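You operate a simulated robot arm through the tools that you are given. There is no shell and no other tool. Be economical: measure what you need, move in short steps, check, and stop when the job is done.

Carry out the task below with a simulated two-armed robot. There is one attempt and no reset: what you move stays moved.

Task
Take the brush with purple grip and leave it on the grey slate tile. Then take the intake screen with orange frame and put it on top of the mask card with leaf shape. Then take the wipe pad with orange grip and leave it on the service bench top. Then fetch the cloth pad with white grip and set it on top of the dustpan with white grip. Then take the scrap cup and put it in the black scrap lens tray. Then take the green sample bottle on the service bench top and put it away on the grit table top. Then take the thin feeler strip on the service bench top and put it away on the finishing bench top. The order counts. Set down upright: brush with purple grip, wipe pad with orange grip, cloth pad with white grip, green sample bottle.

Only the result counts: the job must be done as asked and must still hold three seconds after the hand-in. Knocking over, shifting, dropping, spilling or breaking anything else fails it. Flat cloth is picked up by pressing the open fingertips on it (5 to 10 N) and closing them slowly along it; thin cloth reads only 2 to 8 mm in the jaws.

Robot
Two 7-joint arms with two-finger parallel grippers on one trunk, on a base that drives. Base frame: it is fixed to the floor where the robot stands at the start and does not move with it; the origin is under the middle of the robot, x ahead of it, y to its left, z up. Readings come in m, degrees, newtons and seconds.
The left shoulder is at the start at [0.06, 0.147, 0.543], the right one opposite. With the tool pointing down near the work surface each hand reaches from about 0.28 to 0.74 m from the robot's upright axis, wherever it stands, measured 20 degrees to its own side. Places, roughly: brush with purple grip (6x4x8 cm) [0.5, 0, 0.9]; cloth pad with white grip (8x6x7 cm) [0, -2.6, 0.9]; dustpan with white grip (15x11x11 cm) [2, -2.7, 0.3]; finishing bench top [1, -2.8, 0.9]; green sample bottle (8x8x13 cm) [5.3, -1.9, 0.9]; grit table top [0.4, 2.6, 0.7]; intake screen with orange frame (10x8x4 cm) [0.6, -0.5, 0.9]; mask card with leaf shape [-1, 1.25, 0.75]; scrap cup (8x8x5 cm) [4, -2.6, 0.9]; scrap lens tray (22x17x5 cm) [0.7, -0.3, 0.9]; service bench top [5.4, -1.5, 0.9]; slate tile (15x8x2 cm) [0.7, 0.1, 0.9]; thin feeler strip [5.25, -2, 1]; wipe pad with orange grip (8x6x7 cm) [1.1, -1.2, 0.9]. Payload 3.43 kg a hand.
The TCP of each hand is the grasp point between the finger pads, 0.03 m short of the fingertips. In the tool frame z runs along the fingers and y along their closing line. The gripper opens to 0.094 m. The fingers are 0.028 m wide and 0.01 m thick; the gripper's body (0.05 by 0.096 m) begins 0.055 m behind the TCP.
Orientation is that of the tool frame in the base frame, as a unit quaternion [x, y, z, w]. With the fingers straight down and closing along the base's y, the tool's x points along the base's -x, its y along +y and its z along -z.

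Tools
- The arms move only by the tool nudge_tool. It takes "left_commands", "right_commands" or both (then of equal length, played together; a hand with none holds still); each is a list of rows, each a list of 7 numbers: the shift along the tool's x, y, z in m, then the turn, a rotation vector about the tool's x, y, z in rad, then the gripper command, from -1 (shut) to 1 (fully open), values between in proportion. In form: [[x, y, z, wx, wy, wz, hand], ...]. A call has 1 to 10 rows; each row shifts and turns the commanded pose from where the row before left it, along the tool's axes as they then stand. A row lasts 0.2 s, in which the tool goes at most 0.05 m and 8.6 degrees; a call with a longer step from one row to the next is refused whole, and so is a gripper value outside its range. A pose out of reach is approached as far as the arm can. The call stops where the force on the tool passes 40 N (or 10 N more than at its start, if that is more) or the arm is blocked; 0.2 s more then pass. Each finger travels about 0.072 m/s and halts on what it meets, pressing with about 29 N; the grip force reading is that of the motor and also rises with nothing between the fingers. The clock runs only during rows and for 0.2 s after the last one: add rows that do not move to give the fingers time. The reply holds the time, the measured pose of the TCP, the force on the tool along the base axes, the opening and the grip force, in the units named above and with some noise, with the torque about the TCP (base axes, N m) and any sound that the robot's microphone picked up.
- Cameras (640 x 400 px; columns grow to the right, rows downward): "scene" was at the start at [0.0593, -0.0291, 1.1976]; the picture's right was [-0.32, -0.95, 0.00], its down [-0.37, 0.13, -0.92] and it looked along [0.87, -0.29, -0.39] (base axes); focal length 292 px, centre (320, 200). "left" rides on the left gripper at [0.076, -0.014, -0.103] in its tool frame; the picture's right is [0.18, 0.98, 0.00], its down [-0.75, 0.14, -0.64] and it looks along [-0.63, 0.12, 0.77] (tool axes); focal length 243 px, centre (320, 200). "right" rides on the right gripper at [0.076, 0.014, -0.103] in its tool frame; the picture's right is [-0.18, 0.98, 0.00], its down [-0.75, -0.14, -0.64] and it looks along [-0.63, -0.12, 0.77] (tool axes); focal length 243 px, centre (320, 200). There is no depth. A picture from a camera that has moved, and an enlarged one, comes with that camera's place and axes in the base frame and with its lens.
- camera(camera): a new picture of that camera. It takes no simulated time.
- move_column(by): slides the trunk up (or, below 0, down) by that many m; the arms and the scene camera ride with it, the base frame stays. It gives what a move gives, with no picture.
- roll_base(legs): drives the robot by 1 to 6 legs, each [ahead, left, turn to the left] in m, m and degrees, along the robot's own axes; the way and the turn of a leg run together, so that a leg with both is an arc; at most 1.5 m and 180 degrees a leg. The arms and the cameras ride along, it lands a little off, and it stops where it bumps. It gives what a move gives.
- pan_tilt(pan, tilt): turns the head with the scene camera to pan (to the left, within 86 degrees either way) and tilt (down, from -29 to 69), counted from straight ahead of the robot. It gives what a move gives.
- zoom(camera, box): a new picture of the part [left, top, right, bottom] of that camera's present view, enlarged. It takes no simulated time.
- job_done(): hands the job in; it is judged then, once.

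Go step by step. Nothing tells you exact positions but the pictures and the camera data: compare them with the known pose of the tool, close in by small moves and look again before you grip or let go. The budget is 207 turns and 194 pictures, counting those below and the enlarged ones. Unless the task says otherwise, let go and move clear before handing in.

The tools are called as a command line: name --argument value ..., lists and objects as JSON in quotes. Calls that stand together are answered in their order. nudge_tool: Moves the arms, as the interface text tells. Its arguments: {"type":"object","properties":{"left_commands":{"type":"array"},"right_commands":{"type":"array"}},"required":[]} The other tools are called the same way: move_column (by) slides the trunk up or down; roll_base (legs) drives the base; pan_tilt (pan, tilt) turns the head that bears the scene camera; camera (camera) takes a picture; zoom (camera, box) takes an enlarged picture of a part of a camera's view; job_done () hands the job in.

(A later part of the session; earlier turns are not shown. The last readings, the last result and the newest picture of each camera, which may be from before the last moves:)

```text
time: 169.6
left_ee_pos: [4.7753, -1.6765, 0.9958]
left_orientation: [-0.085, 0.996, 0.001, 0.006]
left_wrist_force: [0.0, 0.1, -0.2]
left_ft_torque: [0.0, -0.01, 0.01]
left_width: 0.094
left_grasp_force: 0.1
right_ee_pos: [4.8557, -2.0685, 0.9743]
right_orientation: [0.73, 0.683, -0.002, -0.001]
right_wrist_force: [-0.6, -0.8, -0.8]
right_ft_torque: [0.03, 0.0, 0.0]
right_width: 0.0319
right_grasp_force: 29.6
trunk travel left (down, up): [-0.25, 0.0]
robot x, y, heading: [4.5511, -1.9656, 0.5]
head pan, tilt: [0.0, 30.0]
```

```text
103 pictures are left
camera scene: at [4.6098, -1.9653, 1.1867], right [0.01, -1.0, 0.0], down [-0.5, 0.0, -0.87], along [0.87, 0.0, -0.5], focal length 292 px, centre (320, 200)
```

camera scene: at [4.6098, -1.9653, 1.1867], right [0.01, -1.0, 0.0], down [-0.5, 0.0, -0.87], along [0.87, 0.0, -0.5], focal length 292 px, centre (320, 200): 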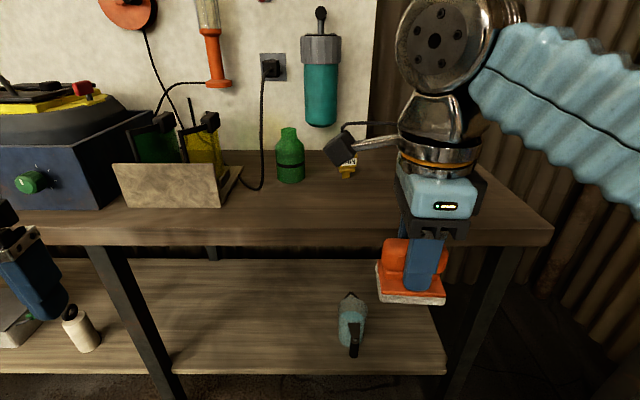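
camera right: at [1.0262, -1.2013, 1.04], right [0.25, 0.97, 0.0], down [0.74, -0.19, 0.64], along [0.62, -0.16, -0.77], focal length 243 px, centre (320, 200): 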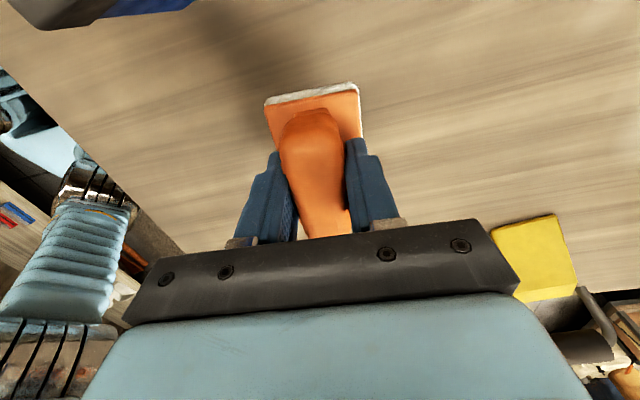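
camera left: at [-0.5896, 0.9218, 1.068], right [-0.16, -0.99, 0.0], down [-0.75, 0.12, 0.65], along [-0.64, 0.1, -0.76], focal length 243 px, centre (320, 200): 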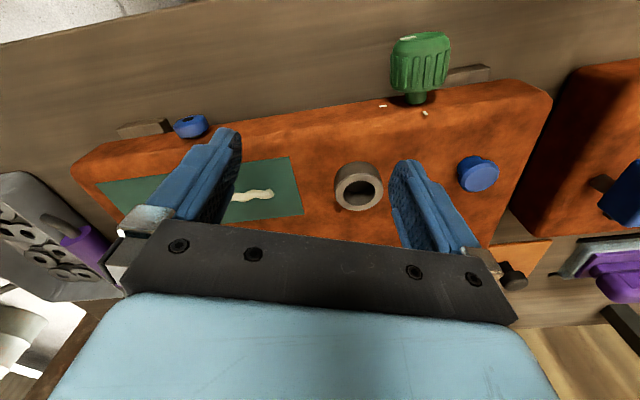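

Free spot at about [5.17, −2.25]. I'll move the base closer, then place the pad.

roll_base --legs '[[0.14, -0.09, 0]]'

nudge_tool --right_commands '[[0.0, 0.035, 0, 0, 0, 0, -1], [-0.035, 0.035, 0.005, 0, 0, 0, -1], [-0.025, 0.04, 0.005, 0, 0, 0, -1], [0, 0.035, 0.005, 0, 0, 0, -1], [0, 0, 0, 0, 0, 0, -1]]'

pan_tilt --pan -20 --tilt 35

camera --camera "scene"

camera --camera "right"

```text
time: 171.1
left_ee_pos: [4.914, -1.7659, 0.9953]
left_orientation: [-0.085, 0.996, 0.002, 0.006]
left_wrist_force: [-0.2, 0.7, 0.7]
left_ft_torque: [-0.02, -0.03, 0.01]
left_width: 0.0938
left_grasp_force: 0.1
right_ee_pos: [4.9966, -2.158, 0.974]
right_orientation: [0.731, 0.683, -0.002, -0.001]
right_wrist_force: [0.1, -0.6, -1.1]
right_ft_torque: [0.03, -0.02, -0.01]
right_width: 0.032
right_grasp_force: 28.9
trunk travel left (down, up): [-0.25, 0.0]
robot x, y, heading: [4.6842, -2.0577, 0.4]
head pan, tilt: [0.0, 30.0]
```

```text
time: 172.3
left_ee_pos: [4.9163, -1.7667, 0.9965]
left_orientation: [-0.084, 0.996, 0.001, 0.006]
left_wrist_force: [0.3, 0.1, -0.6]
left_ft_torque: [0.0, 0.01, 0.01]
left_width: 0.0938
left_grasp_force: 0.0
right_ee_pos: [5.1379, -2.2286, 0.9576]
right_orientation: [0.731, 0.683, -0.002, -0.001]
right_wrist_force: [-0.2, 0.5, -0.8]
right_ft_torque: [0.02, -0.03, -0.02]
right_width: 0.032
right_grasp_force: 29.0
trunk travel left (down, up): [-0.25, 0.0]
robot x, y, heading: [4.6872, -2.0543, 0.5]
head pan, tilt: [0.0, 30.0]
```

```text
time: 173.1
left_ee_pos: [4.9146, -1.7667, 0.9954]
left_orientation: [-0.085, 0.996, 0.001, 0.007]
left_wrist_force: [0.0, 0.0, -0.4]
left_ft_torque: [-0.02, 0.03, 0.0]
left_width: 0.0941
left_grasp_force: 0.1
right_ee_pos: [5.1379, -2.2287, 0.9584]
right_orientation: [0.731, 0.683, -0.002, -0.001]
right_wrist_force: [0.6, 0.5, -1.0]
right_ft_torque: [0.0, -0.03, -0.03]
right_width: 0.0321
right_grasp_force: 29.2
trunk travel left (down, up): [-0.25, 0.0]
robot x, y, heading: [4.6866, -2.0571, 0.4]
head pan, tilt: [-20.0, 35.0]
```

```text
102 pictures are left
camera scene: at [4.743, -2.085, 1.179], right [-0.34, -0.94, 0.0], down [-0.54, 0.19, -0.82], along [0.77, -0.27, -0.57], focal length 292 px, centre (320, 200)
```

scene: 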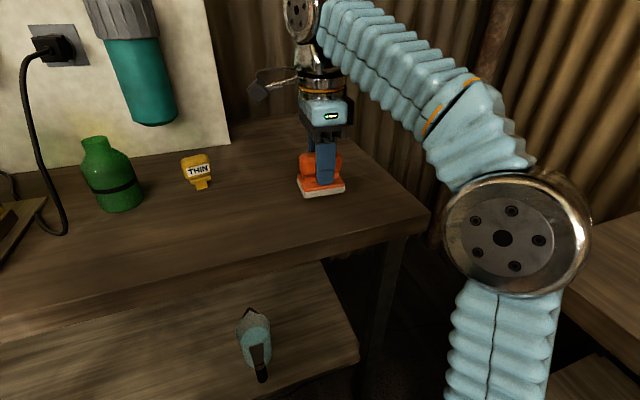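

```text
101 pictures are left
camera right: at [5.1579, -2.1532, 1.0594], right [0.97, -0.25, 0.0], down [-0.19, -0.74, 0.64], along [-0.16, -0.62, -0.77], focal length 243 px, centre (320, 200)
```

right: 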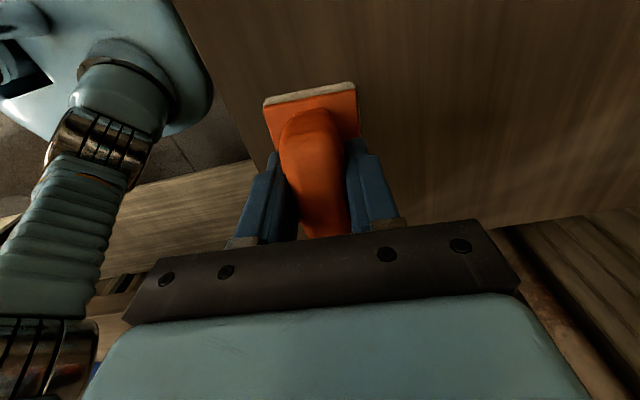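

The pad is over the bench. Lowering.

nudge_tool --right_commands '[[0, 0, 0.012, 0, 0, 0, -1], [0, 0, 0.01, 0, 0, 0, -1], [0, 0, 0.003, 0, 0, 0, -1], [0, 0, 0.003, 0, 0, 0, -1], [0, 0, 0, 0, 0, 0, -1]]'

zoom --camera "scene" --box '[240, 120, 400, 220]'

```text
time: 174.3
left_ee_pos: [4.9157, -1.7661, 0.9952]
left_orientation: [-0.084, 0.996, 0.001, 0.007]
left_wrist_force: [0.1, 0.0, 0.6]
left_ft_torque: [0.0, 0.01, 0.01]
left_width: 0.0941
left_grasp_force: 0.1
right_ee_pos: [5.1376, -2.2272, 0.93]
right_orientation: [0.731, 0.683, -0.001, -0.001]
right_wrist_force: [-0.1, -1.2, -2.8]
right_ft_torque: [0.0, 0.02, -0.01]
right_width: 0.0319
right_grasp_force: 29.1
trunk travel left (down, up): [-0.25, 0.0]
robot x, y, heading: [4.6862, -2.0554, 0.2]
head pan, tilt: [-20.0, 35.0]
```

```text
4.00 times, centred on (320, 170) of scene
camera zoom: at [4.7429, -2.085, 1.179], right [-0.34, -0.94, 0.0], down [-0.54, 0.19, -0.82], along [0.77, -0.28, -0.57], focal length 1166 px, centre (320, 320)
```

zoom: 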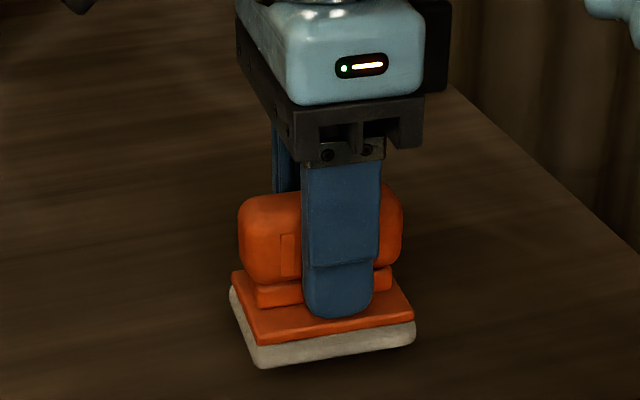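

nudge_tool --right_commands '[[0, 0, 0.003, 0, 0, 0, -1], [0, 0, 0.003, 0, 0, 0, -1], [0, 0, 0.002, 0, 0, 0, -1], [0, 0, 0, 0, 0, 0, -1]]'

nudge_tool --right_commands '[[0, 0, 0.002, 0, 0, 0, -1], [0, 0, 0.002, 0, 0, 0, -1], [0, 0, 0.002, 0, 0, 0, -1], [0, 0, 0, 0, 0, 0, -1]]'

zoom --camera "scene" --box '[240, 120, 400, 220]'

```text
time: 175.3
left_ee_pos: [4.9153, -1.7668, 0.9955]
left_orientation: [-0.084, 0.996, 0.002, 0.006]
left_wrist_force: [-0.1, -1.1, 0.6]
left_ft_torque: [0.01, 0.02, 0.03]
left_width: 0.094
left_grasp_force: 0.0
right_ee_pos: [5.1361, -2.2284, 0.9215]
right_orientation: [0.731, 0.683, -0.002, -0.001]
right_wrist_force: [0.1, -0.2, -1.2]
right_ft_torque: [0.02, -0.01, -0.02]
right_width: 0.0323
right_grasp_force: 28.9
trunk travel left (down, up): [-0.25, 0.0]
robot x, y, heading: [4.6887, -2.0574, 0.6]
head pan, tilt: [-20.0, 35.0]
```

```text
time: 176.3
left_ee_pos: [4.9157, -1.7661, 0.9964]
left_orientation: [-0.085, 0.996, 0.002, 0.006]
left_wrist_force: [-0.3, 0.7, -1.2]
left_ft_torque: [0.04, 0.0, -0.01]
left_width: 0.0941
left_grasp_force: 0.3
right_ee_pos: [5.1369, -2.2288, 0.9168]
right_orientation: [0.731, 0.683, -0.002, -0.001]
right_wrist_force: [0.7, 0.9, -1.6]
right_ft_torque: [0.02, 0.01, -0.01]
right_width: 0.0318
right_grasp_force: 29.3
trunk travel left (down, up): [-0.25, 0.0]
robot x, y, heading: [4.69, -2.0575, 0.2]
head pan, tilt: [-20.0, 35.0]
```

```text
4.00 times, centred on (320, 170) of scene
camera zoom: at [4.7429, -2.085, 1.179], right [-0.34, -0.94, 0.0], down [-0.54, 0.19, -0.82], along [0.77, -0.28, -0.57], focal length 1166 px, centre (320, 320)
```

zoom: 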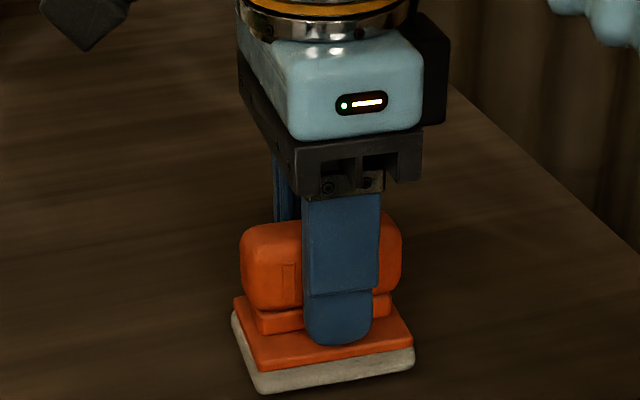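

nudge_tool --right_commands '[[0, 0, 0.002, 0, 0, 0, -1], [0, 0, 0.002, 0, 0, 0, -1], [0, 0, 0, 0, 0, 0, -1]]'

nudge_tool --right_commands '[[0, 0, 0.002, 0, 0, 0, -1], [0, 0, 0.001, 0, 0, 0, -1], [0, 0, 0, 0, 0, 0, -1]]'

```text
time: 177.1
left_ee_pos: [4.9153, -1.7674, 0.9952]
left_orientation: [-0.084, 0.996, 0.001, 0.005]
left_wrist_force: [-0.1, 1.2, -0.5]
left_ft_torque: [0.01, 0.02, -0.02]
left_width: 0.0941
left_grasp_force: 0.1
right_ee_pos: [5.1374, -2.2287, 0.9126]
right_orientation: [0.731, 0.682, -0.002, -0.001]
right_wrist_force: [0.2, 1.6, -2.3]
right_ft_torque: [0.01, 0.0, 0.01]
right_width: 0.032
right_grasp_force: 29.0
trunk travel left (down, up): [-0.25, 0.0]
robot x, y, heading: [4.6878, -2.055, 0.4]
head pan, tilt: [-20.0, 35.0]
```

```text
time: 177.9
left_ee_pos: [4.9139, -1.767, 0.995]
left_orientation: [-0.085, 0.996, 0.001, 0.007]
left_wrist_force: [-1.0, -0.2, 0.6]
left_ft_torque: [0.01, 0.0, -0.01]
left_width: 0.0937
left_grasp_force: 0.0
right_ee_pos: [5.1371, -2.2284, 0.9106]
right_orientation: [0.731, 0.682, -0.002, 0.0]
right_wrist_force: [-0.8, 0.0, 9.2]
right_ft_torque: [-0.07, -0.09, 0.0]
right_width: 0.0319
right_grasp_force: 28.9
trunk travel left (down, up): [-0.25, 0.0]
robot x, y, heading: [4.6844, -2.0541, 0.6]
head pan, tilt: [-20.0, 35.0]
```

Contact. Open and slide out sideways (+y) while straddling the grip, then withdraw.

nudge_tool --right_commands '[[0, 0, -0.001, 0, 0, 0, 0], [0, 0, 0, 0, 0, 0, 0.5], [0, 0, 0, 0, 0, 0, 0.6], [0, 0, 0, 0, 0, 0, 0.6], [0.02, -0.001, -0.005, 0, 0, 0, 0.6], [0.03, -0.001, -0.01, 0, 0, 0, 0.6], [0.03, -0.005, -0.01, 0, 0, 0, 0.6]]'

camera --camera "scene"

```text
time: 179.5
left_ee_pos: [4.9158, -1.766, 0.9961]
left_orientation: [-0.084, 0.996, 0.001, 0.006]
left_wrist_force: [0.7, -1.1, 0.4]
left_ft_torque: [0.01, 0.0, -0.02]
left_width: 0.094
left_grasp_force: 0.0
right_ee_pos: [5.1342, -2.1461, 0.9357]
right_orientation: [0.731, 0.683, -0.002, 0.0]
right_wrist_force: [-0.2, -0.6, 0.4]
right_ft_torque: [0.0, -0.02, 0.04]
right_width: 0.0752
right_grasp_force: 0.0
trunk travel left (down, up): [-0.25, 0.0]
robot x, y, heading: [4.6899, -2.0568, 0.4]
head pan, tilt: [-20.0, 35.0]
```

```text
98 pictures are left
camera scene: at [4.7428, -2.0851, 1.1789], right [-0.34, -0.94, 0.0], down [-0.54, 0.19, -0.82], along [0.77, -0.28, -0.57], focal length 292 px, centre (320, 200)
```

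scene: 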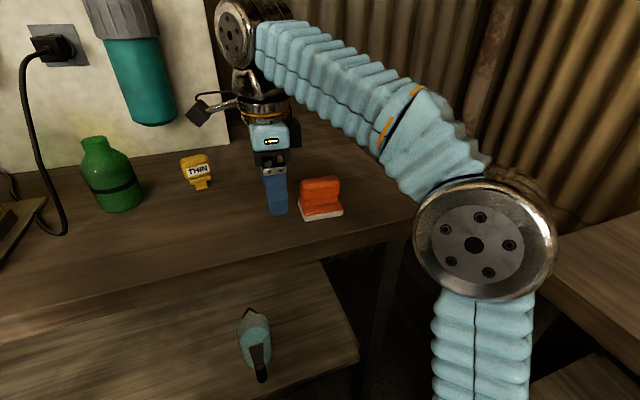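

The wipe pad stands on the service bench. I'll retract the arm and drive back along the corridor to the cloth pad near [0, −2.6].

nudge_tool --right_commands '[[0, -0.04, -0.01, 0, 0, 0, 0.6], [0, -0.04, -0.01, 0, 0, 0, 0.6], [0, -0.04, -0.01, 0, 0, 0, 0.8], [0, -0.04, -0.005, 0, 0, 0, 1]]'

roll_base --legs '[[-1.5, 0.2, 0], [-1.5, 0, 0], [-1.45, 0, 0], [0, 0, -90]]'

pan_tilt --pan 0 --tilt 25

camera --camera "scene"

```text
time: 180.5
left_ee_pos: [4.9142, -1.7657, 0.9956]
left_orientation: [-0.085, 0.996, 0.002, 0.006]
left_wrist_force: [0.5, 0.8, -0.9]
left_ft_torque: [-0.01, -0.01, -0.02]
left_width: 0.094
left_grasp_force: 0.1
right_ee_pos: [4.9749, -2.1359, 0.9708]
right_orientation: [0.731, 0.682, -0.001, 0.0]
right_wrist_force: [0.2, -0.3, -0.4]
right_ft_torque: [0.04, 0.01, 0.01]
right_width: 0.0937
right_grasp_force: 0.1
trunk travel left (down, up): [-0.25, 0.0]
robot x, y, heading: [4.689, -2.0575, 0.4]
head pan, tilt: [-20.0, 35.0]
```

```text
refused: leg 1 is longer than a leg can be; nothing moved
```

```text
time: 181.3
left_ee_pos: [4.9157, -1.7662, 0.9962]
left_orientation: [-0.084, 0.996, 0.001, 0.006]
left_wrist_force: [0.7, 0.4, 0.8]
left_ft_torque: [0.04, 0.0, -0.03]
left_width: 0.0941
left_grasp_force: 0.0
right_ee_pos: [4.9768, -2.1369, 0.9707]
right_orientation: [0.731, 0.683, -0.003, 0.0]
right_wrist_force: [0.1, -0.7, -0.7]
right_ft_torque: [-0.02, 0.02, 0.0]
right_width: 0.0938
right_grasp_force: 0.1
trunk travel left (down, up): [-0.25, 0.0]
robot x, y, heading: [4.6901, -2.0561, 0.2]
head pan, tilt: [0.0, 25.0]
```

```text
97 pictures are left
camera scene: at [4.752, -2.0549, 1.1947], right [0.01, -1.0, 0.0], down [-0.42, 0.0, -0.91], along [0.91, 0.01, -0.42], focal length 292 px, centre (320, 200)
```

scene: 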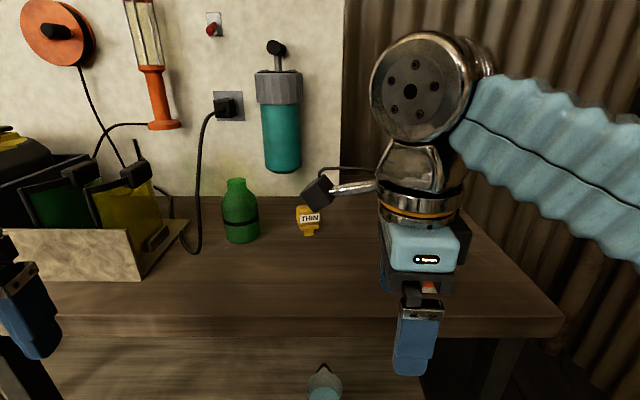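

roll_base --legs '[[-1.4, 0.2, 0], [-1.5, 0, 0], [-1.5, 0, 0], [0, 0, -90]]'

camera --camera "scene"

```text
time: 206.3
left_ee_pos: [0.5724, -2.0758, 0.997]
left_orientation: [0.651, 0.759, -0.003, 0.005]
left_wrist_force: [-0.7, -0.2, 0.5]
left_ft_torque: [-0.01, -0.01, -0.03]
left_width: 0.0938
left_grasp_force: 0.2
right_ee_pos: [0.1991, -2.1307, 0.9714]
right_orientation: [0.999, -0.041, -0.001, -0.002]
right_wrist_force: [0.2, -0.8, 0.0]
right_ft_torque: [0.0, 0.04, 0.02]
right_width: 0.0939
right_grasp_force: 0.1
trunk travel left (down, up): [-0.25, 0.0]
robot x, y, heading: [0.2841, -1.8435, -90.5]
head pan, tilt: [0.0, 25.0]
```

```text
96 pictures are left
camera scene: at [0.2873, -1.906, 1.1947], right [-1.0, 0.01, 0.0], down [0.0, 0.42, -0.91], along [-0.01, -0.91, -0.42], focal length 292 px, centre (320, 200)
```

scene: 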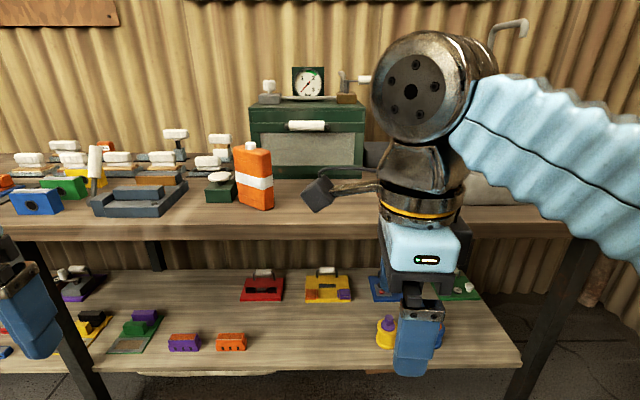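

The cloth pad is at ≈[0.03, −2.59]. Move closer and view it with the hand camera and the head.

roll_base --legs '[[0.19, -0.06, 0]]'

camera --camera "right"

pan_tilt --pan -15 --tilt 35

camera --camera "scene"

```text
time: 207.8
left_ee_pos: [0.5095, -2.2644, 0.9959]
left_orientation: [0.652, 0.758, -0.003, 0.005]
left_wrist_force: [-0.5, 0.3, 0.4]
left_ft_torque: [0.0, -0.04, -0.03]
left_width: 0.0941
left_grasp_force: 0.0
right_ee_pos: [0.1381, -2.3189, 0.9699]
right_orientation: [0.999, -0.041, -0.001, -0.002]
right_wrist_force: [0.3, -0.2, -0.3]
right_ft_torque: [0.0, -0.01, -0.02]
right_width: 0.094
right_grasp_force: 0.0
trunk travel left (down, up): [-0.25, 0.0]
robot x, y, heading: [0.2235, -2.0336, -90.6]
head pan, tilt: [0.0, 25.0]
```

```text
95 pictures are left
camera right: at [0.214, -2.3394, 1.0723], right [-0.27, -0.96, 0.0], down [-0.74, 0.2, 0.64], along [-0.62, 0.17, -0.77], focal length 243 px, centre (320, 200)
```

right: 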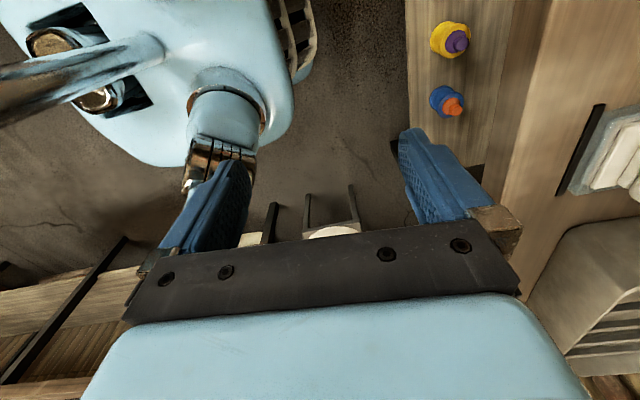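

```text
time: 208.6
left_ee_pos: [0.5095, -2.2625, 0.9964]
left_orientation: [0.651, 0.759, -0.004, 0.005]
left_wrist_force: [-1.0, -0.3, -0.1]
left_ft_torque: [0.04, 0.02, -0.02]
left_width: 0.0941
left_grasp_force: 0.1
right_ee_pos: [0.1379, -2.319, 0.971]
right_orientation: [0.999, -0.042, -0.001, -0.002]
right_wrist_force: [-0.6, -0.5, 0.2]
right_ft_torque: [0.0, 0.01, 0.0]
right_width: 0.0939
right_grasp_force: 0.0
trunk travel left (down, up): [-0.25, 0.0]
robot x, y, heading: [0.2268, -2.0311, -90.8]
head pan, tilt: [-15.0, 35.0]
```

```text
94 pictures are left
camera scene: at [0.2025, -2.087, 1.179], right [-0.96, 0.27, 0.0], down [0.15, 0.55, -0.82], along [-0.22, -0.79, -0.57], focal length 292 px, centre (320, 200)
```

scene: 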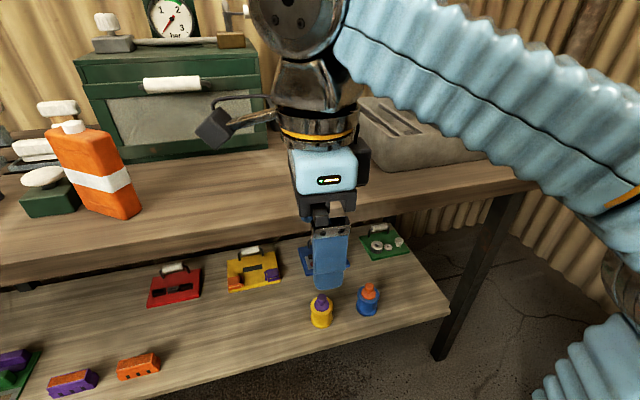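

nudge_tool --right_commands '[[0.04, 0, 0, 0, 0, 0, 1], [0.04, 0, 0, 0, 0, 0, 1], [0.04, 0, 0, 0, 0, 0, 1], [0, 0, 0, 0, 0, 0, 1]]'

zoom --camera "scene" --box '[260, 80, 460, 205]'

```text
time: 209.6
left_ee_pos: [0.5112, -2.2646, 0.9954]
left_orientation: [0.651, 0.759, -0.004, 0.006]
left_wrist_force: [-0.4, -0.3, 0.5]
left_ft_torque: [-0.01, -0.01, -0.02]
left_width: 0.0942
left_grasp_force: 0.1
right_ee_pos: [0.2583, -2.329, 0.9719]
right_orientation: [0.999, -0.043, -0.001, -0.002]
right_wrist_force: [-0.6, -0.4, -0.9]
right_ft_torque: [0.01, -0.01, -0.01]
right_width: 0.0942
right_grasp_force: 0.0
trunk travel left (down, up): [-0.25, 0.0]
robot x, y, heading: [0.226, -2.033, -90.6]
head pan, tilt: [-15.0, 35.0]
```

```text
3.20 times, centred on (360, 142) of scene
camera zoom: at [0.2027, -2.087, 1.179], right [-0.96, 0.27, 0.0], down [0.15, 0.55, -0.82], along [-0.22, -0.79, -0.57], focal length 933 px, centre (192, 384)
```

zoom: 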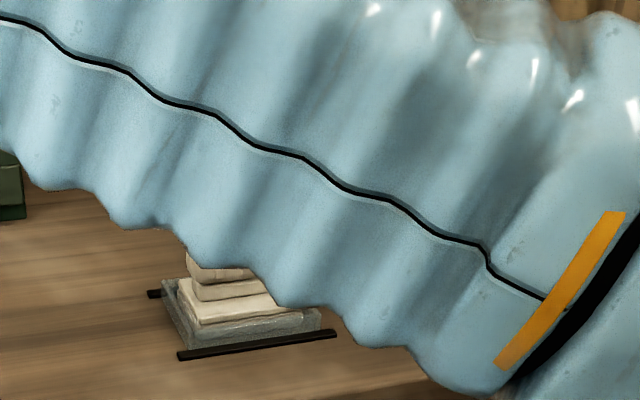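

The cloth pad (aligned with x) is at ≈[0.03, −2.59]. I'll edge the base forward and bring the open hand beside it on the +x side.

roll_base --legs '[[0.05, 0, 0]]'

nudge_tool --right_commands '[[-0.013, 0.042, 0.01, 0, 0, 0, 1], [-0.013, 0.042, 0.01, 0, 0, 0, 1], [-0.013, 0.042, 0.012, 0, 0, 0, 1], [-0.013, 0.042, 0.012, 0, 0, 0, 1], [-0.013, 0.042, 0.012, 0, 0, 0, 1], [0, 0, 0, 0, 0, 0, 1]]'

camera --camera "right"

```text
time: 210.6
left_ee_pos: [0.5095, -2.3145, 0.9951]
left_orientation: [0.651, 0.759, -0.003, 0.005]
left_wrist_force: [0.7, -0.3, -1.1]
left_ft_torque: [0.0, 0.01, -0.01]
left_width: 0.0943
left_grasp_force: 0.1
right_ee_pos: [0.2574, -2.3797, 0.9718]
right_orientation: [0.999, -0.041, 0.0, -0.002]
right_wrist_force: [0.3, -0.9, 0.4]
right_ft_torque: [-0.01, 0.01, 0.01]
right_width: 0.094
right_grasp_force: 0.1
trunk travel left (down, up): [-0.25, 0.0]
robot x, y, heading: [0.225, -2.0833, -90.4]
head pan, tilt: [-15.0, 35.0]
```

```text
time: 211.9
left_ee_pos: [0.5092, -2.3147, 0.9956]
left_orientation: [0.65, 0.76, -0.003, 0.004]
left_wrist_force: [0.7, 0.2, -0.3]
left_ft_torque: [0.01, 0.01, -0.02]
left_width: 0.0941
left_grasp_force: 0.1
right_ee_pos: [0.1742, -2.5842, 0.9153]
right_orientation: [0.999, -0.042, -0.001, -0.001]
right_wrist_force: [0.0, 0.4, 0.3]
right_ft_torque: [0.01, -0.01, 0.01]
right_width: 0.0939
right_grasp_force: 0.1
trunk travel left (down, up): [-0.25, 0.0]
robot x, y, heading: [0.2234, -2.083, -90.4]
head pan, tilt: [-15.0, 35.0]
```

```text
92 pictures are left
camera right: at [0.2497, -2.605, 1.0159], right [-0.27, -0.96, 0.0], down [-0.74, 0.2, 0.64], along [-0.62, 0.17, -0.76], focal length 243 px, centre (320, 200)
```

right: 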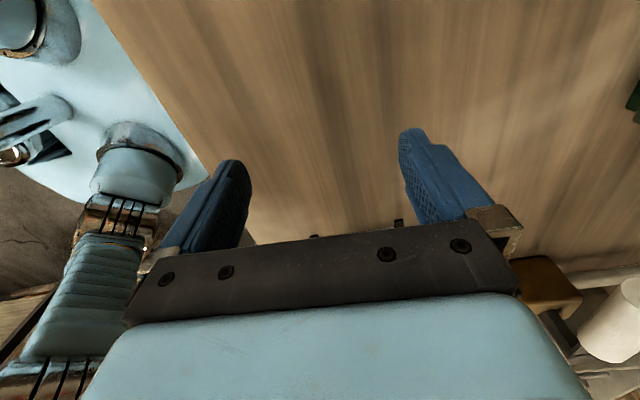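

The marker strips put the pad centre at y≈−2.591, x≈0.027. Slide on halfway and check.

nudge_tool --right_commands '[[-0.04, 0.008, 0, 0, 0, 0, 1], [-0.04, 0.005, 0, 0, 0, 0, 1], [0, 0, 0, 0, 0, 0, 1]]'

camera --camera "right"

```text
time: 212.8
left_ee_pos: [0.5085, -2.3149, 0.9955]
left_orientation: [0.651, 0.759, -0.004, 0.005]
left_wrist_force: [0.0, -0.4, 0.0]
left_ft_torque: [0.0, 0.01, -0.02]
left_width: 0.094
left_grasp_force: 0.1
right_ee_pos: [0.0932, -2.59, 0.9152]
right_orientation: [0.999, -0.042, -0.001, -0.002]
right_wrist_force: [-0.3, 0.7, -0.3]
right_ft_torque: [0.0, 0.01, 0.01]
right_width: 0.094
right_grasp_force: 0.0
trunk travel left (down, up): [-0.25, 0.0]
robot x, y, heading: [0.223, -2.0809, -90.7]
head pan, tilt: [-15.0, 35.0]
```

```text
91 pictures are left
camera right: at [0.1688, -2.6101, 1.0163], right [-0.27, -0.96, 0.0], down [-0.74, 0.2, 0.64], along [-0.62, 0.17, -0.77], focal length 243 px, centre (320, 200)
```

right: 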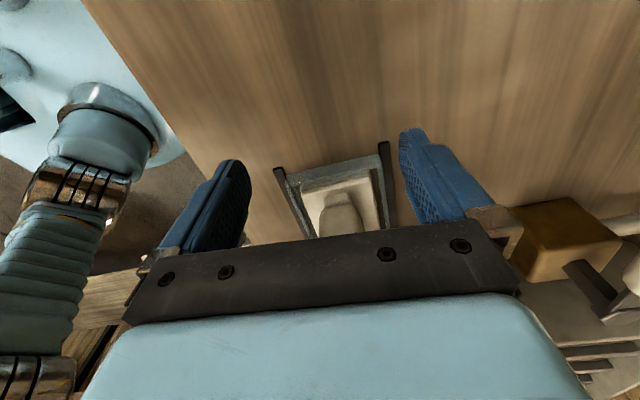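

Nearly centred. Slide the rest (6 cm) with a small y correction, then close.

nudge_tool --right_commands '[[-0.03, 0.005, 0.0, 0, 0, 0, 1], [-0.03, 0.004, 0.003, 0, 0, 0, 1], [0, 0, 0, 0, 0, 0, 1]]'

camera --camera "right"

```text
time: 213.6
left_ee_pos: [0.5099, -2.315, 0.9967]
left_orientation: [0.651, 0.759, -0.003, 0.006]
left_wrist_force: [-0.5, -0.5, 0.1]
left_ft_torque: [0.0, -0.03, 0.02]
left_width: 0.0941
left_grasp_force: 0.1
right_ee_pos: [0.033, -2.5941, 0.9112]
right_orientation: [0.999, -0.042, -0.001, -0.003]
right_wrist_force: [0.1, 0.4, -1.1]
right_ft_torque: [-0.01, -0.03, 0.0]
right_width: 0.0939
right_grasp_force: 0.1
trunk travel left (down, up): [-0.25, 0.0]
robot x, y, heading: [0.2218, -2.0828, -90.3]
head pan, tilt: [-15.0, 35.0]
```

```text
90 pictures are left
camera right: at [0.1089, -2.6139, 1.0128], right [-0.27, -0.96, 0.0], down [-0.74, 0.2, 0.64], along [-0.62, 0.17, -0.77], focal length 243 px, centre (320, 200)
```

right: 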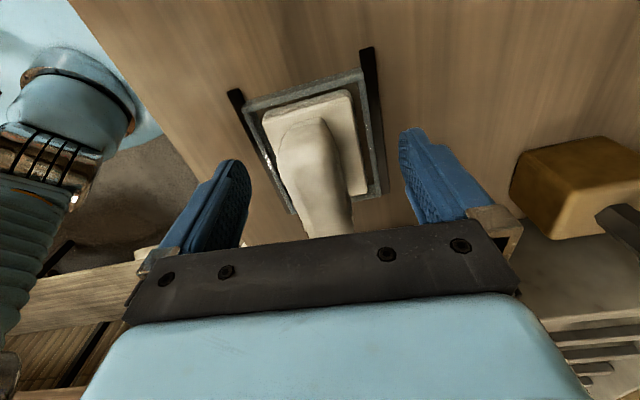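

Well centred, same as the previous pad. Close and lift.

nudge_tool --right_commands '[[0, 0, 0, 0, 0, 0, 0.5], [0, 0, 0, 0, 0, 0, 0], [0, 0, 0, 0, 0, 0, -1], [0, 0, 0, 0, 0, 0, -1], [0, 0, 0, 0, 0, 0, -1], [0, 0, 0, 0, 0, 0, -1], [0, 0, 0, 0, 0, 0, -1]]'

nudge_tool --right_commands '[[0, 0, -0.008, 0, 0, 0, -1], [0, -0.01, -0.01, 0, 0, 0, -1], [0, -0.02, -0.01, 0, 0, 0, -1], [0, -0.03, -0.01, 0, 0, 0, -1], [0, 0, 0, 0, 0, 0, -1]]'

camera --camera "right"

```text
time: 215.2
left_ee_pos: [0.5097, -2.3143, 0.9947]
left_orientation: [0.651, 0.759, -0.003, 0.005]
left_wrist_force: [-0.2, 0.6, -0.2]
left_ft_torque: [-0.02, -0.03, -0.01]
left_width: 0.0939
left_grasp_force: 0.0
right_ee_pos: [0.0329, -2.5942, 0.9124]
right_orientation: [0.999, -0.041, -0.001, -0.001]
right_wrist_force: [0.6, -2.3, 3.6]
right_ft_torque: [-0.07, 0.18, 0.17]
right_width: 0.0321
right_grasp_force: 28.7
trunk travel left (down, up): [-0.25, 0.0]
robot x, y, heading: [0.2204, -2.0842, -90.3]
head pan, tilt: [-15.0, 35.0]
```

```text
time: 216.1
left_ee_pos: [0.5099, -2.3149, 0.9953]
left_orientation: [0.65, 0.76, -0.004, 0.006]
left_wrist_force: [0.2, -0.2, 0.3]
left_ft_torque: [0.0, 0.0, 0.0]
left_width: 0.0943
left_grasp_force: 0.0
right_ee_pos: [0.0367, -2.5518, 0.9481]
right_orientation: [0.999, -0.044, 0.001, 0.006]
right_wrist_force: [-2.7, -3.7, 12.5]
right_ft_torque: [-0.34, -0.01, -0.09]
right_width: 0.0419
right_grasp_force: 29.1
trunk travel left (down, up): [-0.25, 0.0]
robot x, y, heading: [0.2229, -2.0835, -90.7]
head pan, tilt: [-15.0, 35.0]
stopped in row 4 (right hand): the force on the tool passed its limit at 47 N (the readings are from after the stop); the commanded pose is now the measured one
```

```text
89 pictures are left
camera right: at [0.1117, -2.5708, 1.0492], right [-0.27, -0.96, 0.01], down [-0.74, 0.21, 0.64], along [-0.62, 0.16, -0.77], focal length 243 px, centre (320, 200)
```

right: 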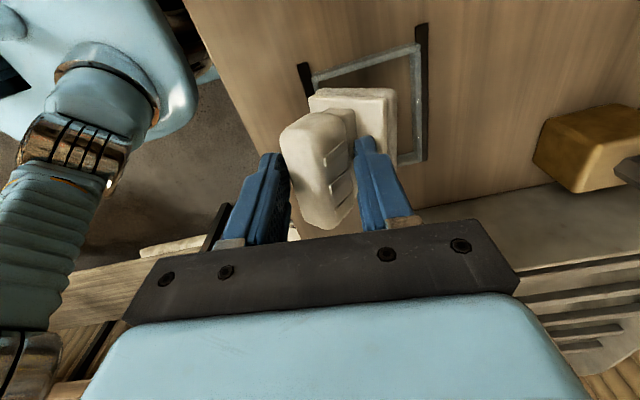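

The cloth pad sits in a shallow holder frame and caught its edge as I pulled back, tilting in the grip. I'll reverse the motion to straighten it and look.

nudge_tool --right_commands '[[0, 0.012, 0.002, 0, 0, 0, -1], [0, 0.012, 0.003, 0, 0, 0, -1], [0, 0.01, 0.004, 0, 0, 0, -1], [0, 0.006, 0.003, 0, 0, 0, -1], [0, 0, 0, 0, 0, 0, -1]]'

camera --camera "right"

camera --camera "scene"

```text
time: 217.3
left_ee_pos: [0.5099, -2.315, 0.9949]
left_orientation: [0.651, 0.759, -0.003, 0.005]
left_wrist_force: [-0.3, 0.2, -0.1]
left_ft_torque: [-0.02, 0.01, -0.01]
left_width: 0.0943
left_grasp_force: 0.1
right_ee_pos: [0.033, -2.5909, 0.9354]
right_orientation: [0.999, -0.043, 0.0, 0.005]
right_wrist_force: [0.2, -0.1, 0.0]
right_ft_torque: [0.05, 0.01, -0.01]
right_width: 0.0418
right_grasp_force: 29.1
trunk travel left (down, up): [-0.25, 0.0]
robot x, y, heading: [0.2238, -2.0828, -90.6]
head pan, tilt: [-15.0, 35.0]
```

```text
88 pictures are left
camera right: at [0.1089, -2.6106, 1.0364], right [-0.27, -0.96, 0.01], down [-0.74, 0.21, 0.64], along [-0.62, 0.17, -0.77], focal length 243 px, centre (320, 200)
```

right: 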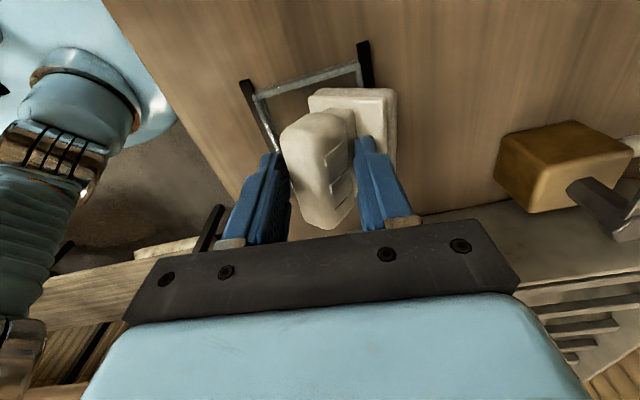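

```text
87 pictures are left
camera scene: at [0.2019, -2.1382, 1.1789], right [-0.96, 0.27, 0.0], down [0.15, 0.55, -0.82], along [-0.22, -0.79, -0.57], focal length 292 px, centre (320, 200)
```

scene: 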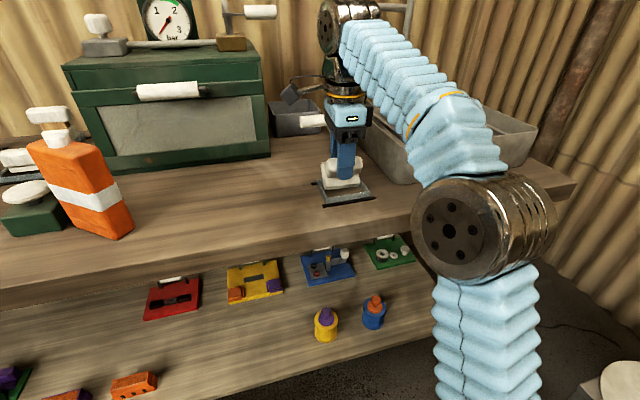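

zoom --camera "scene" --box '[270, 110, 430, 220]'

```text
3.64 times, centred on (350, 165) of scene
camera zoom: at [0.2019, -2.1382, 1.1789], right [-0.96, 0.27, 0.0], down [0.15, 0.55, -0.82], along [-0.22, -0.79, -0.57], focal length 1060 px, centre (211, 327)
```

zoom: 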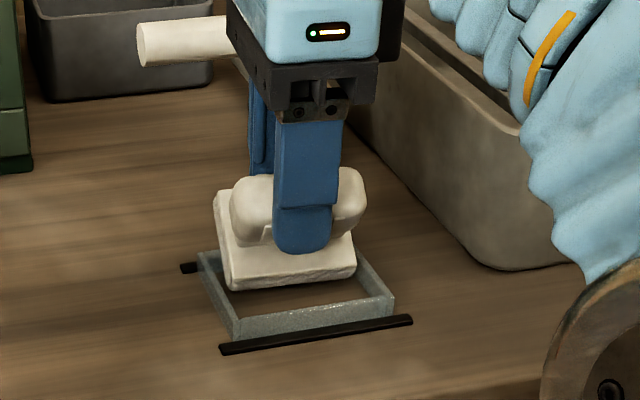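

The pad is held but tilted ~25° (far side up); the holder frame is unmoved. I'll tilt the hand to level the pad.

nudge_tool --right_commands '[[0, 0, -0.004, 0.1, 0, 0, -1], [0, 0, -0.002, 0.1, 0, 0, -1], [0, 0, 0, 0.1, 0, 0, -1], [0, 0, 0, 0.1, 0, 0, -1], [0, 0, 0, 0, 0, 0, -1]]'

zoom --camera "scene" --box '[270, 110, 430, 220]'

```text
time: 218.5
left_ee_pos: [0.5093, -2.3139, 0.9952]
left_orientation: [0.651, 0.759, -0.003, 0.006]
left_wrist_force: [-0.6, -0.5, 0.5]
left_ft_torque: [-0.02, 0.0, 0.03]
left_width: 0.0943
left_grasp_force: 0.1
right_ee_pos: [0.0341, -2.5909, 0.9377]
right_orientation: [0.999, -0.043, 0.001, -0.021]
right_wrist_force: [-0.9, -0.1, -1.4]
right_ft_torque: [0.01, -0.05, 0.0]
right_width: 0.0415
right_grasp_force: 28.8
right hand out of reach, approached as far as the arm can: row 1, 2, 3, 4
trunk travel left (down, up): [-0.25, 0.0]
robot x, y, heading: [0.2226, -2.0834, -90.4]
head pan, tilt: [-15.0, 35.0]
```

```text
3.64 times, centred on (350, 165) of scene
camera zoom: at [0.2019, -2.1381, 1.1789], right [-0.96, 0.27, 0.0], down [0.15, 0.55, -0.82], along [-0.22, -0.79, -0.57], focal length 1060 px, centre (211, 327)
```

zoom: 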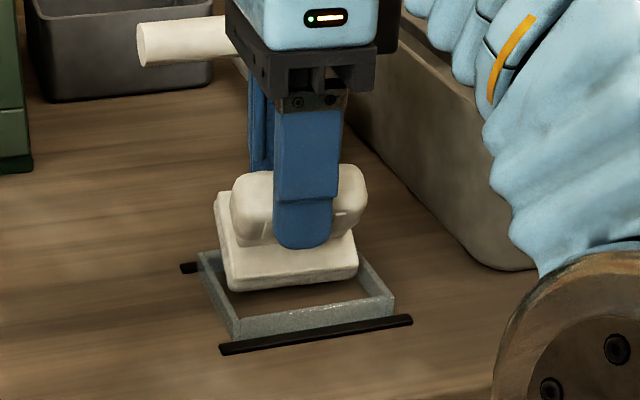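

Reach is the limit here, and the pad now clears the holder rim by ~2 cm. I'll bring it toward the robot while rising, then tilt.

nudge_tool --right_commands '[[0, -0.01, -0.005, 0, 0, 0, -1], [0, -0.02, -0.008, 0, 0, 0, -1], [0, -0.03, -0.008, 0, 0, 0, -1], [0.02, -0.03, -0.005, 0, 0, 0, -1], [0.03, -0.02, 0, 0, 0, 0, -1], [0.04, 0, 0, 0.1, 0, 0, -1], [0, 0, 0, 0.1, 0, 0, -1], [0, 0, 0, 0.1, 0, 0, -1], [0, 0, 0, 0.1, 0, 0, -1]]'

camera --camera "scene"

camera --camera "right"

```text
time: 220.5
left_ee_pos: [0.5093, -2.3157, 0.9947]
left_orientation: [0.65, 0.76, -0.003, 0.005]
left_wrist_force: [0.7, 0.2, -0.3]
left_ft_torque: [0.01, 0.0, -0.02]
left_width: 0.0941
left_grasp_force: 0.0
right_ee_pos: [0.0903, -2.5006, 0.9264]
right_orientation: [0.994, -0.042, 0.003, -0.096]
right_wrist_force: [0.7, -0.7, -2.7]
right_ft_torque: [0.02, 0.0, 0.02]
right_width: 0.0384
right_grasp_force: 28.5
right hand out of reach, approached as far as the arm can: row 6, 7, 8, 9
trunk travel left (down, up): [-0.25, 0.0]
robot x, y, heading: [0.2254, -2.0834, -90.5]
head pan, tilt: [-15.0, 35.0]
```

```text
84 pictures are left
camera scene: at [0.2017, -2.1384, 1.1788], right [-0.96, 0.27, 0.0], down [0.15, 0.55, -0.82], along [-0.22, -0.79, -0.57], focal length 292 px, centre (320, 200)
```

scene: 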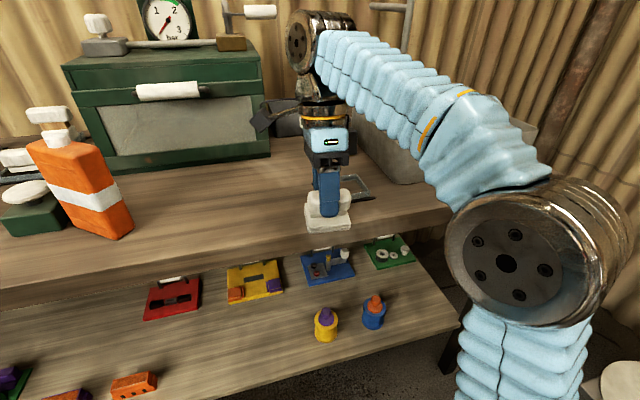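

```text
83 pictures are left
camera right: at [0.1642, -2.5411, 1.0221], right [-0.26, -0.95, -0.19], down [-0.75, 0.08, 0.66], along [-0.61, 0.31, -0.73], focal length 243 px, centre (320, 200)
```

right: 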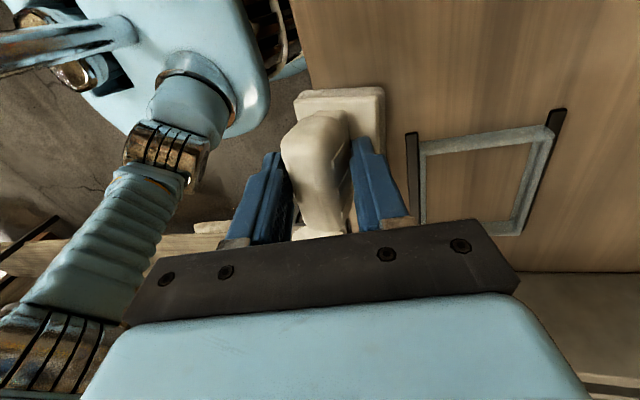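

The pad is over free bench and nearly level (hand tilted 11°). I'll lower it until it touches and let it settle flat, then regrip.

nudge_tool --right_commands '[[0, 0, 0.004, 0, 0, 0, -1], [0, 0, 0.004, 0, 0, 0, -1], [0, 0, 0, 0, 0, 0, -1]]'

zoom --camera "scene" --box '[260, 130, 420, 240]'

```text
time: 221.0
left_ee_pos: [0.5096, -2.3146, 0.9956]
left_orientation: [0.651, 0.759, -0.003, 0.006]
left_wrist_force: [1.1, -0.5, -0.7]
left_ft_torque: [0.03, 0.03, 0.02]
left_width: 0.0941
left_grasp_force: 0.1
right_ee_pos: [0.0903, -2.5008, 0.926]
right_orientation: [0.995, -0.042, 0.007, -0.09]
right_wrist_force: [1.8, -2.6, 19.2]
right_ft_torque: [0.01, -0.03, -0.17]
right_width: 0.038
right_grasp_force: 28.6
trunk travel left (down, up): [-0.25, 0.0]
robot x, y, heading: [0.2243, -2.083, -90.6]
head pan, tilt: [-15.0, 35.0]
stopped in row 2 (right hand): the force on the tool passed its limit at 47 N (the readings are from after the stop); the commanded pose is now the measured one
```

```text
3.64 times, centred on (340, 185) of scene
camera zoom: at [0.2025, -2.1375, 1.1791], right [-0.96, 0.27, 0.0], down [0.15, 0.55, -0.82], along [-0.22, -0.79, -0.57], focal length 1060 px, centre (247, 254)
```

zoom: 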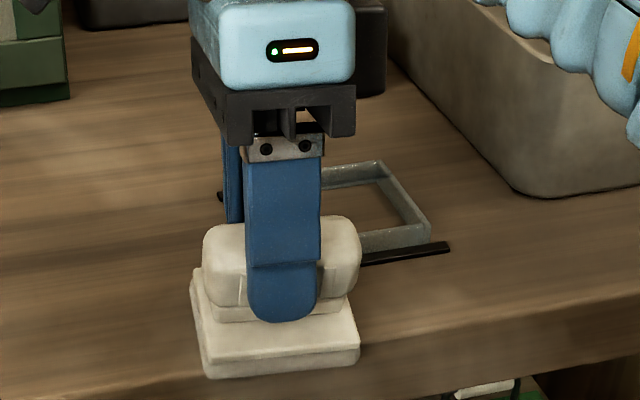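

It touches, but near the bench's front edge. I'll lift slightly, move it 3 cm inward, lower and release.

nudge_tool --right_commands '[[0, 0, -0.008, 0, 0, 0, -1], [0, 0.015, -0.002, 0, 0, 0, -1], [0, 0.015, 0, 0, 0, 0, -1], [0, 0, 0.004, 0, 0, 0, -1], [0, 0, 0.003, 0, 0, 0, -1], [0, 0, 0, 0, 0, 0, -1]]'

nudge_tool --right_commands '[[0, 0, 0, 0, 0, 0, 0], [0, 0, 0, 0, 0, 0, 0.4], [0, 0, 0, 0, 0, 0, 1], [0, 0, 0, 0, 0, 0, 1], [0, 0, 0, 0, 0, 0, 1]]'

zoom --camera "scene" --box '[260, 130, 420, 240]'

camera --camera "right"

```text
time: 222.0
left_ee_pos: [0.51, -2.3131, 0.9957]
left_orientation: [0.651, 0.759, -0.004, 0.006]
left_wrist_force: [0.0, 0.1, -0.2]
left_ft_torque: [0.0, 0.0, 0.01]
left_width: 0.0945
left_grasp_force: 0.0
right_ee_pos: [0.0878, -2.5266, 0.9315]
right_orientation: [0.995, -0.041, 0.008, -0.089]
right_wrist_force: [2.3, 13.0, 22.1]
right_ft_torque: [0.1, 0.51, -0.34]
right_width: 0.0378
right_grasp_force: 28.2
trunk travel left (down, up): [-0.25, 0.0]
robot x, y, heading: [0.2262, -2.0872, -90.4]
head pan, tilt: [-15.0, 35.0]
stopped in row 4 (right hand): the force on the tool passed its limit at 45 N (the readings are from after the stop); the commanded pose is now the measured one
```

```text
time: 223.2
left_ee_pos: [0.5092, -2.3152, 0.9958]
left_orientation: [0.65, 0.76, -0.003, 0.005]
left_wrist_force: [0.2, 0.9, 0.4]
left_ft_torque: [-0.01, -0.01, -0.01]
left_width: 0.094
left_grasp_force: 0.1
right_ee_pos: [0.0884, -2.5294, 0.9282]
right_orientation: [0.995, -0.042, 0.007, -0.09]
right_wrist_force: [0.2, -0.8, 0.3]
right_ft_torque: [0.02, -0.02, 0.0]
right_width: 0.0942
right_grasp_force: 0.0
trunk travel left (down, up): [-0.25, 0.0]
robot x, y, heading: [0.2245, -2.0827, -90.6]
head pan, tilt: [-15.0, 35.0]
```

```text
3.64 times, centred on (340, 185) of scene
camera zoom: at [0.2019, -2.1379, 1.1789], right [-0.96, 0.27, 0.0], down [0.15, 0.55, -0.82], along [-0.22, -0.79, -0.57], focal length 1060 px, centre (247, 254)
```

zoom: 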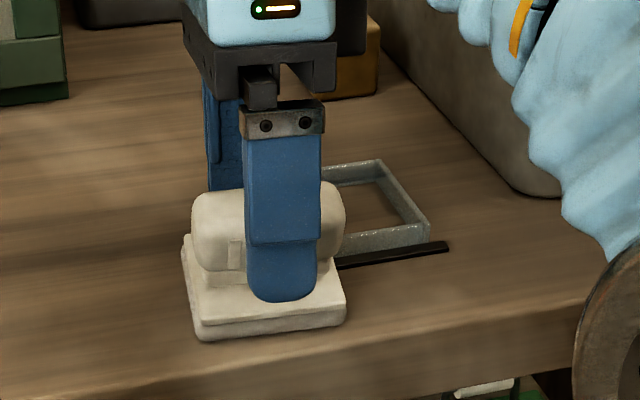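

```text
80 pictures are left
camera right: at [0.1605, -2.5682, 1.0258], right [-0.26, -0.95, -0.18], down [-0.75, 0.09, 0.65], along [-0.6, 0.31, -0.74], focal length 243 px, centre (320, 200)
```

right: 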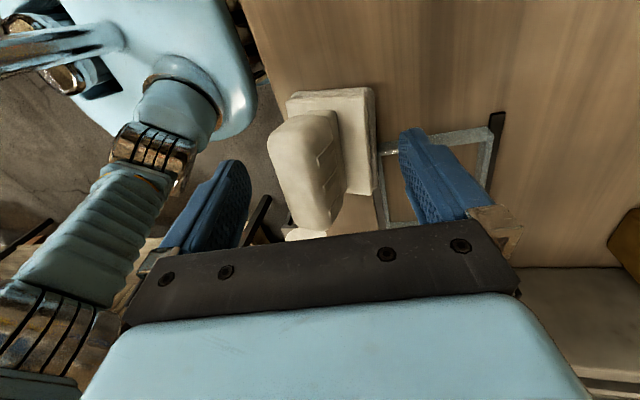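

The pad stands upright beside the holder. I'll level the hand again and check the alignment for a regrip.

nudge_tool --right_commands '[[0, 0, 0, -0.09, 0, 0, 1], [0, 0, 0, -0.09, 0, 0, 1], [0, 0, 0.008, 0, 0, 0, 1], [0, 0, 0, 0, 0, 0, 1]]'

camera --camera "right"

```text
time: 224.2
left_ee_pos: [0.5097, -2.3143, 0.9951]
left_orientation: [0.651, 0.759, -0.004, 0.006]
left_wrist_force: [0.7, -0.3, 0.1]
left_ft_torque: [-0.02, -0.02, -0.01]
left_width: 0.0939
left_grasp_force: 0.1
right_ee_pos: [0.0874, -2.5302, 0.92]
right_orientation: [0.999, -0.042, 0.003, 0.0]
right_wrist_force: [-1.2, -0.6, -1.1]
right_ft_torque: [0.01, -0.02, -0.04]
right_width: 0.0941
right_grasp_force: 0.1
trunk travel left (down, up): [-0.25, 0.0]
robot x, y, heading: [0.2211, -2.0883, -90.5]
head pan, tilt: [-15.0, 35.0]
```

```text
79 pictures are left
camera right: at [0.1623, -2.5499, 1.0224], right [-0.27, -0.96, 0.0], down [-0.74, 0.2, 0.64], along [-0.61, 0.17, -0.77], focal length 243 px, centre (320, 200)
```

right: 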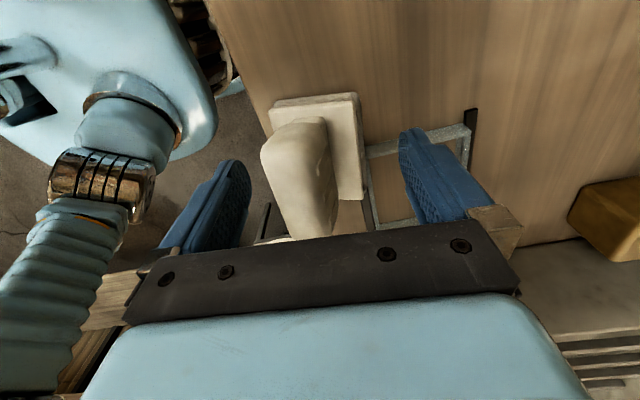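

The pad leans (its far edge rests on the holder rim, top toward me). I'll tilt the hand to match (−11°), shift 1 cm, and grip.

nudge_tool --right_commands '[[0.005, -0.011, 0.002, -0.1, 0, 0, 1], [0, 0, 0.002, -0.1, 0, 0, 1], [0, 0, 0, 0, 0, 0, 1]]'

camera --camera "right"

zoom --camera "scene" --box '[260, 130, 420, 240]'

```text
time: 225.0
left_ee_pos: [0.5093, -2.3146, 0.9965]
left_orientation: [0.65, 0.76, -0.003, 0.005]
left_wrist_force: [-0.5, 0.5, -0.2]
left_ft_torque: [0.0, 0.02, -0.03]
left_width: 0.0939
left_grasp_force: 0.0
right_ee_pos: [0.0943, -2.5185, 0.9161]
right_orientation: [0.994, -0.042, -0.001, 0.1]
right_wrist_force: [0.8, -0.3, -0.3]
right_ft_torque: [0.05, -0.01, -0.02]
right_width: 0.0939
right_grasp_force: 0.1
trunk travel left (down, up): [-0.25, 0.0]
robot x, y, heading: [0.2215, -2.0841, -90.5]
head pan, tilt: [-15.0, 35.0]
```

```text
78 pictures are left
camera right: at [0.1699, -2.519, 1.0191], right [-0.27, -0.94, 0.19], down [-0.73, 0.33, 0.6], along [-0.63, 0.02, -0.78], focal length 243 px, centre (320, 200)
```

right: 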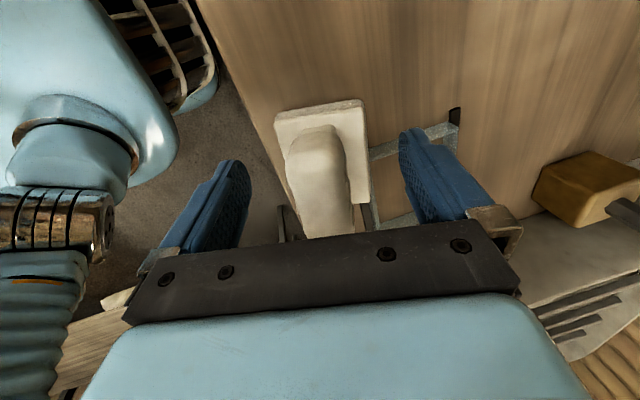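

```text
3.64 times, centred on (340, 185) of scene
camera zoom: at [0.2019, -2.1377, 1.179], right [-0.96, 0.27, 0.0], down [0.15, 0.55, -0.82], along [-0.22, -0.79, -0.57], focal length 1060 px, centre (247, 254)
```

zoom: 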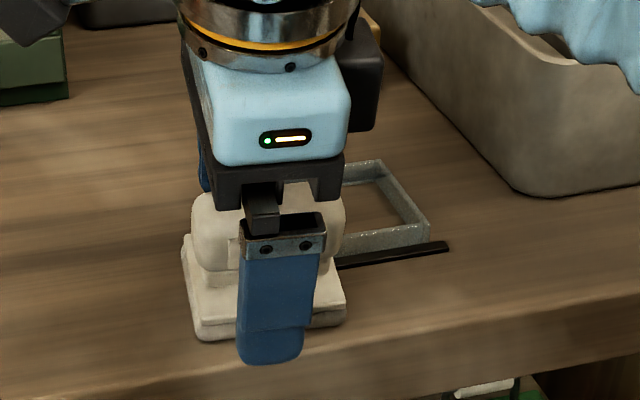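

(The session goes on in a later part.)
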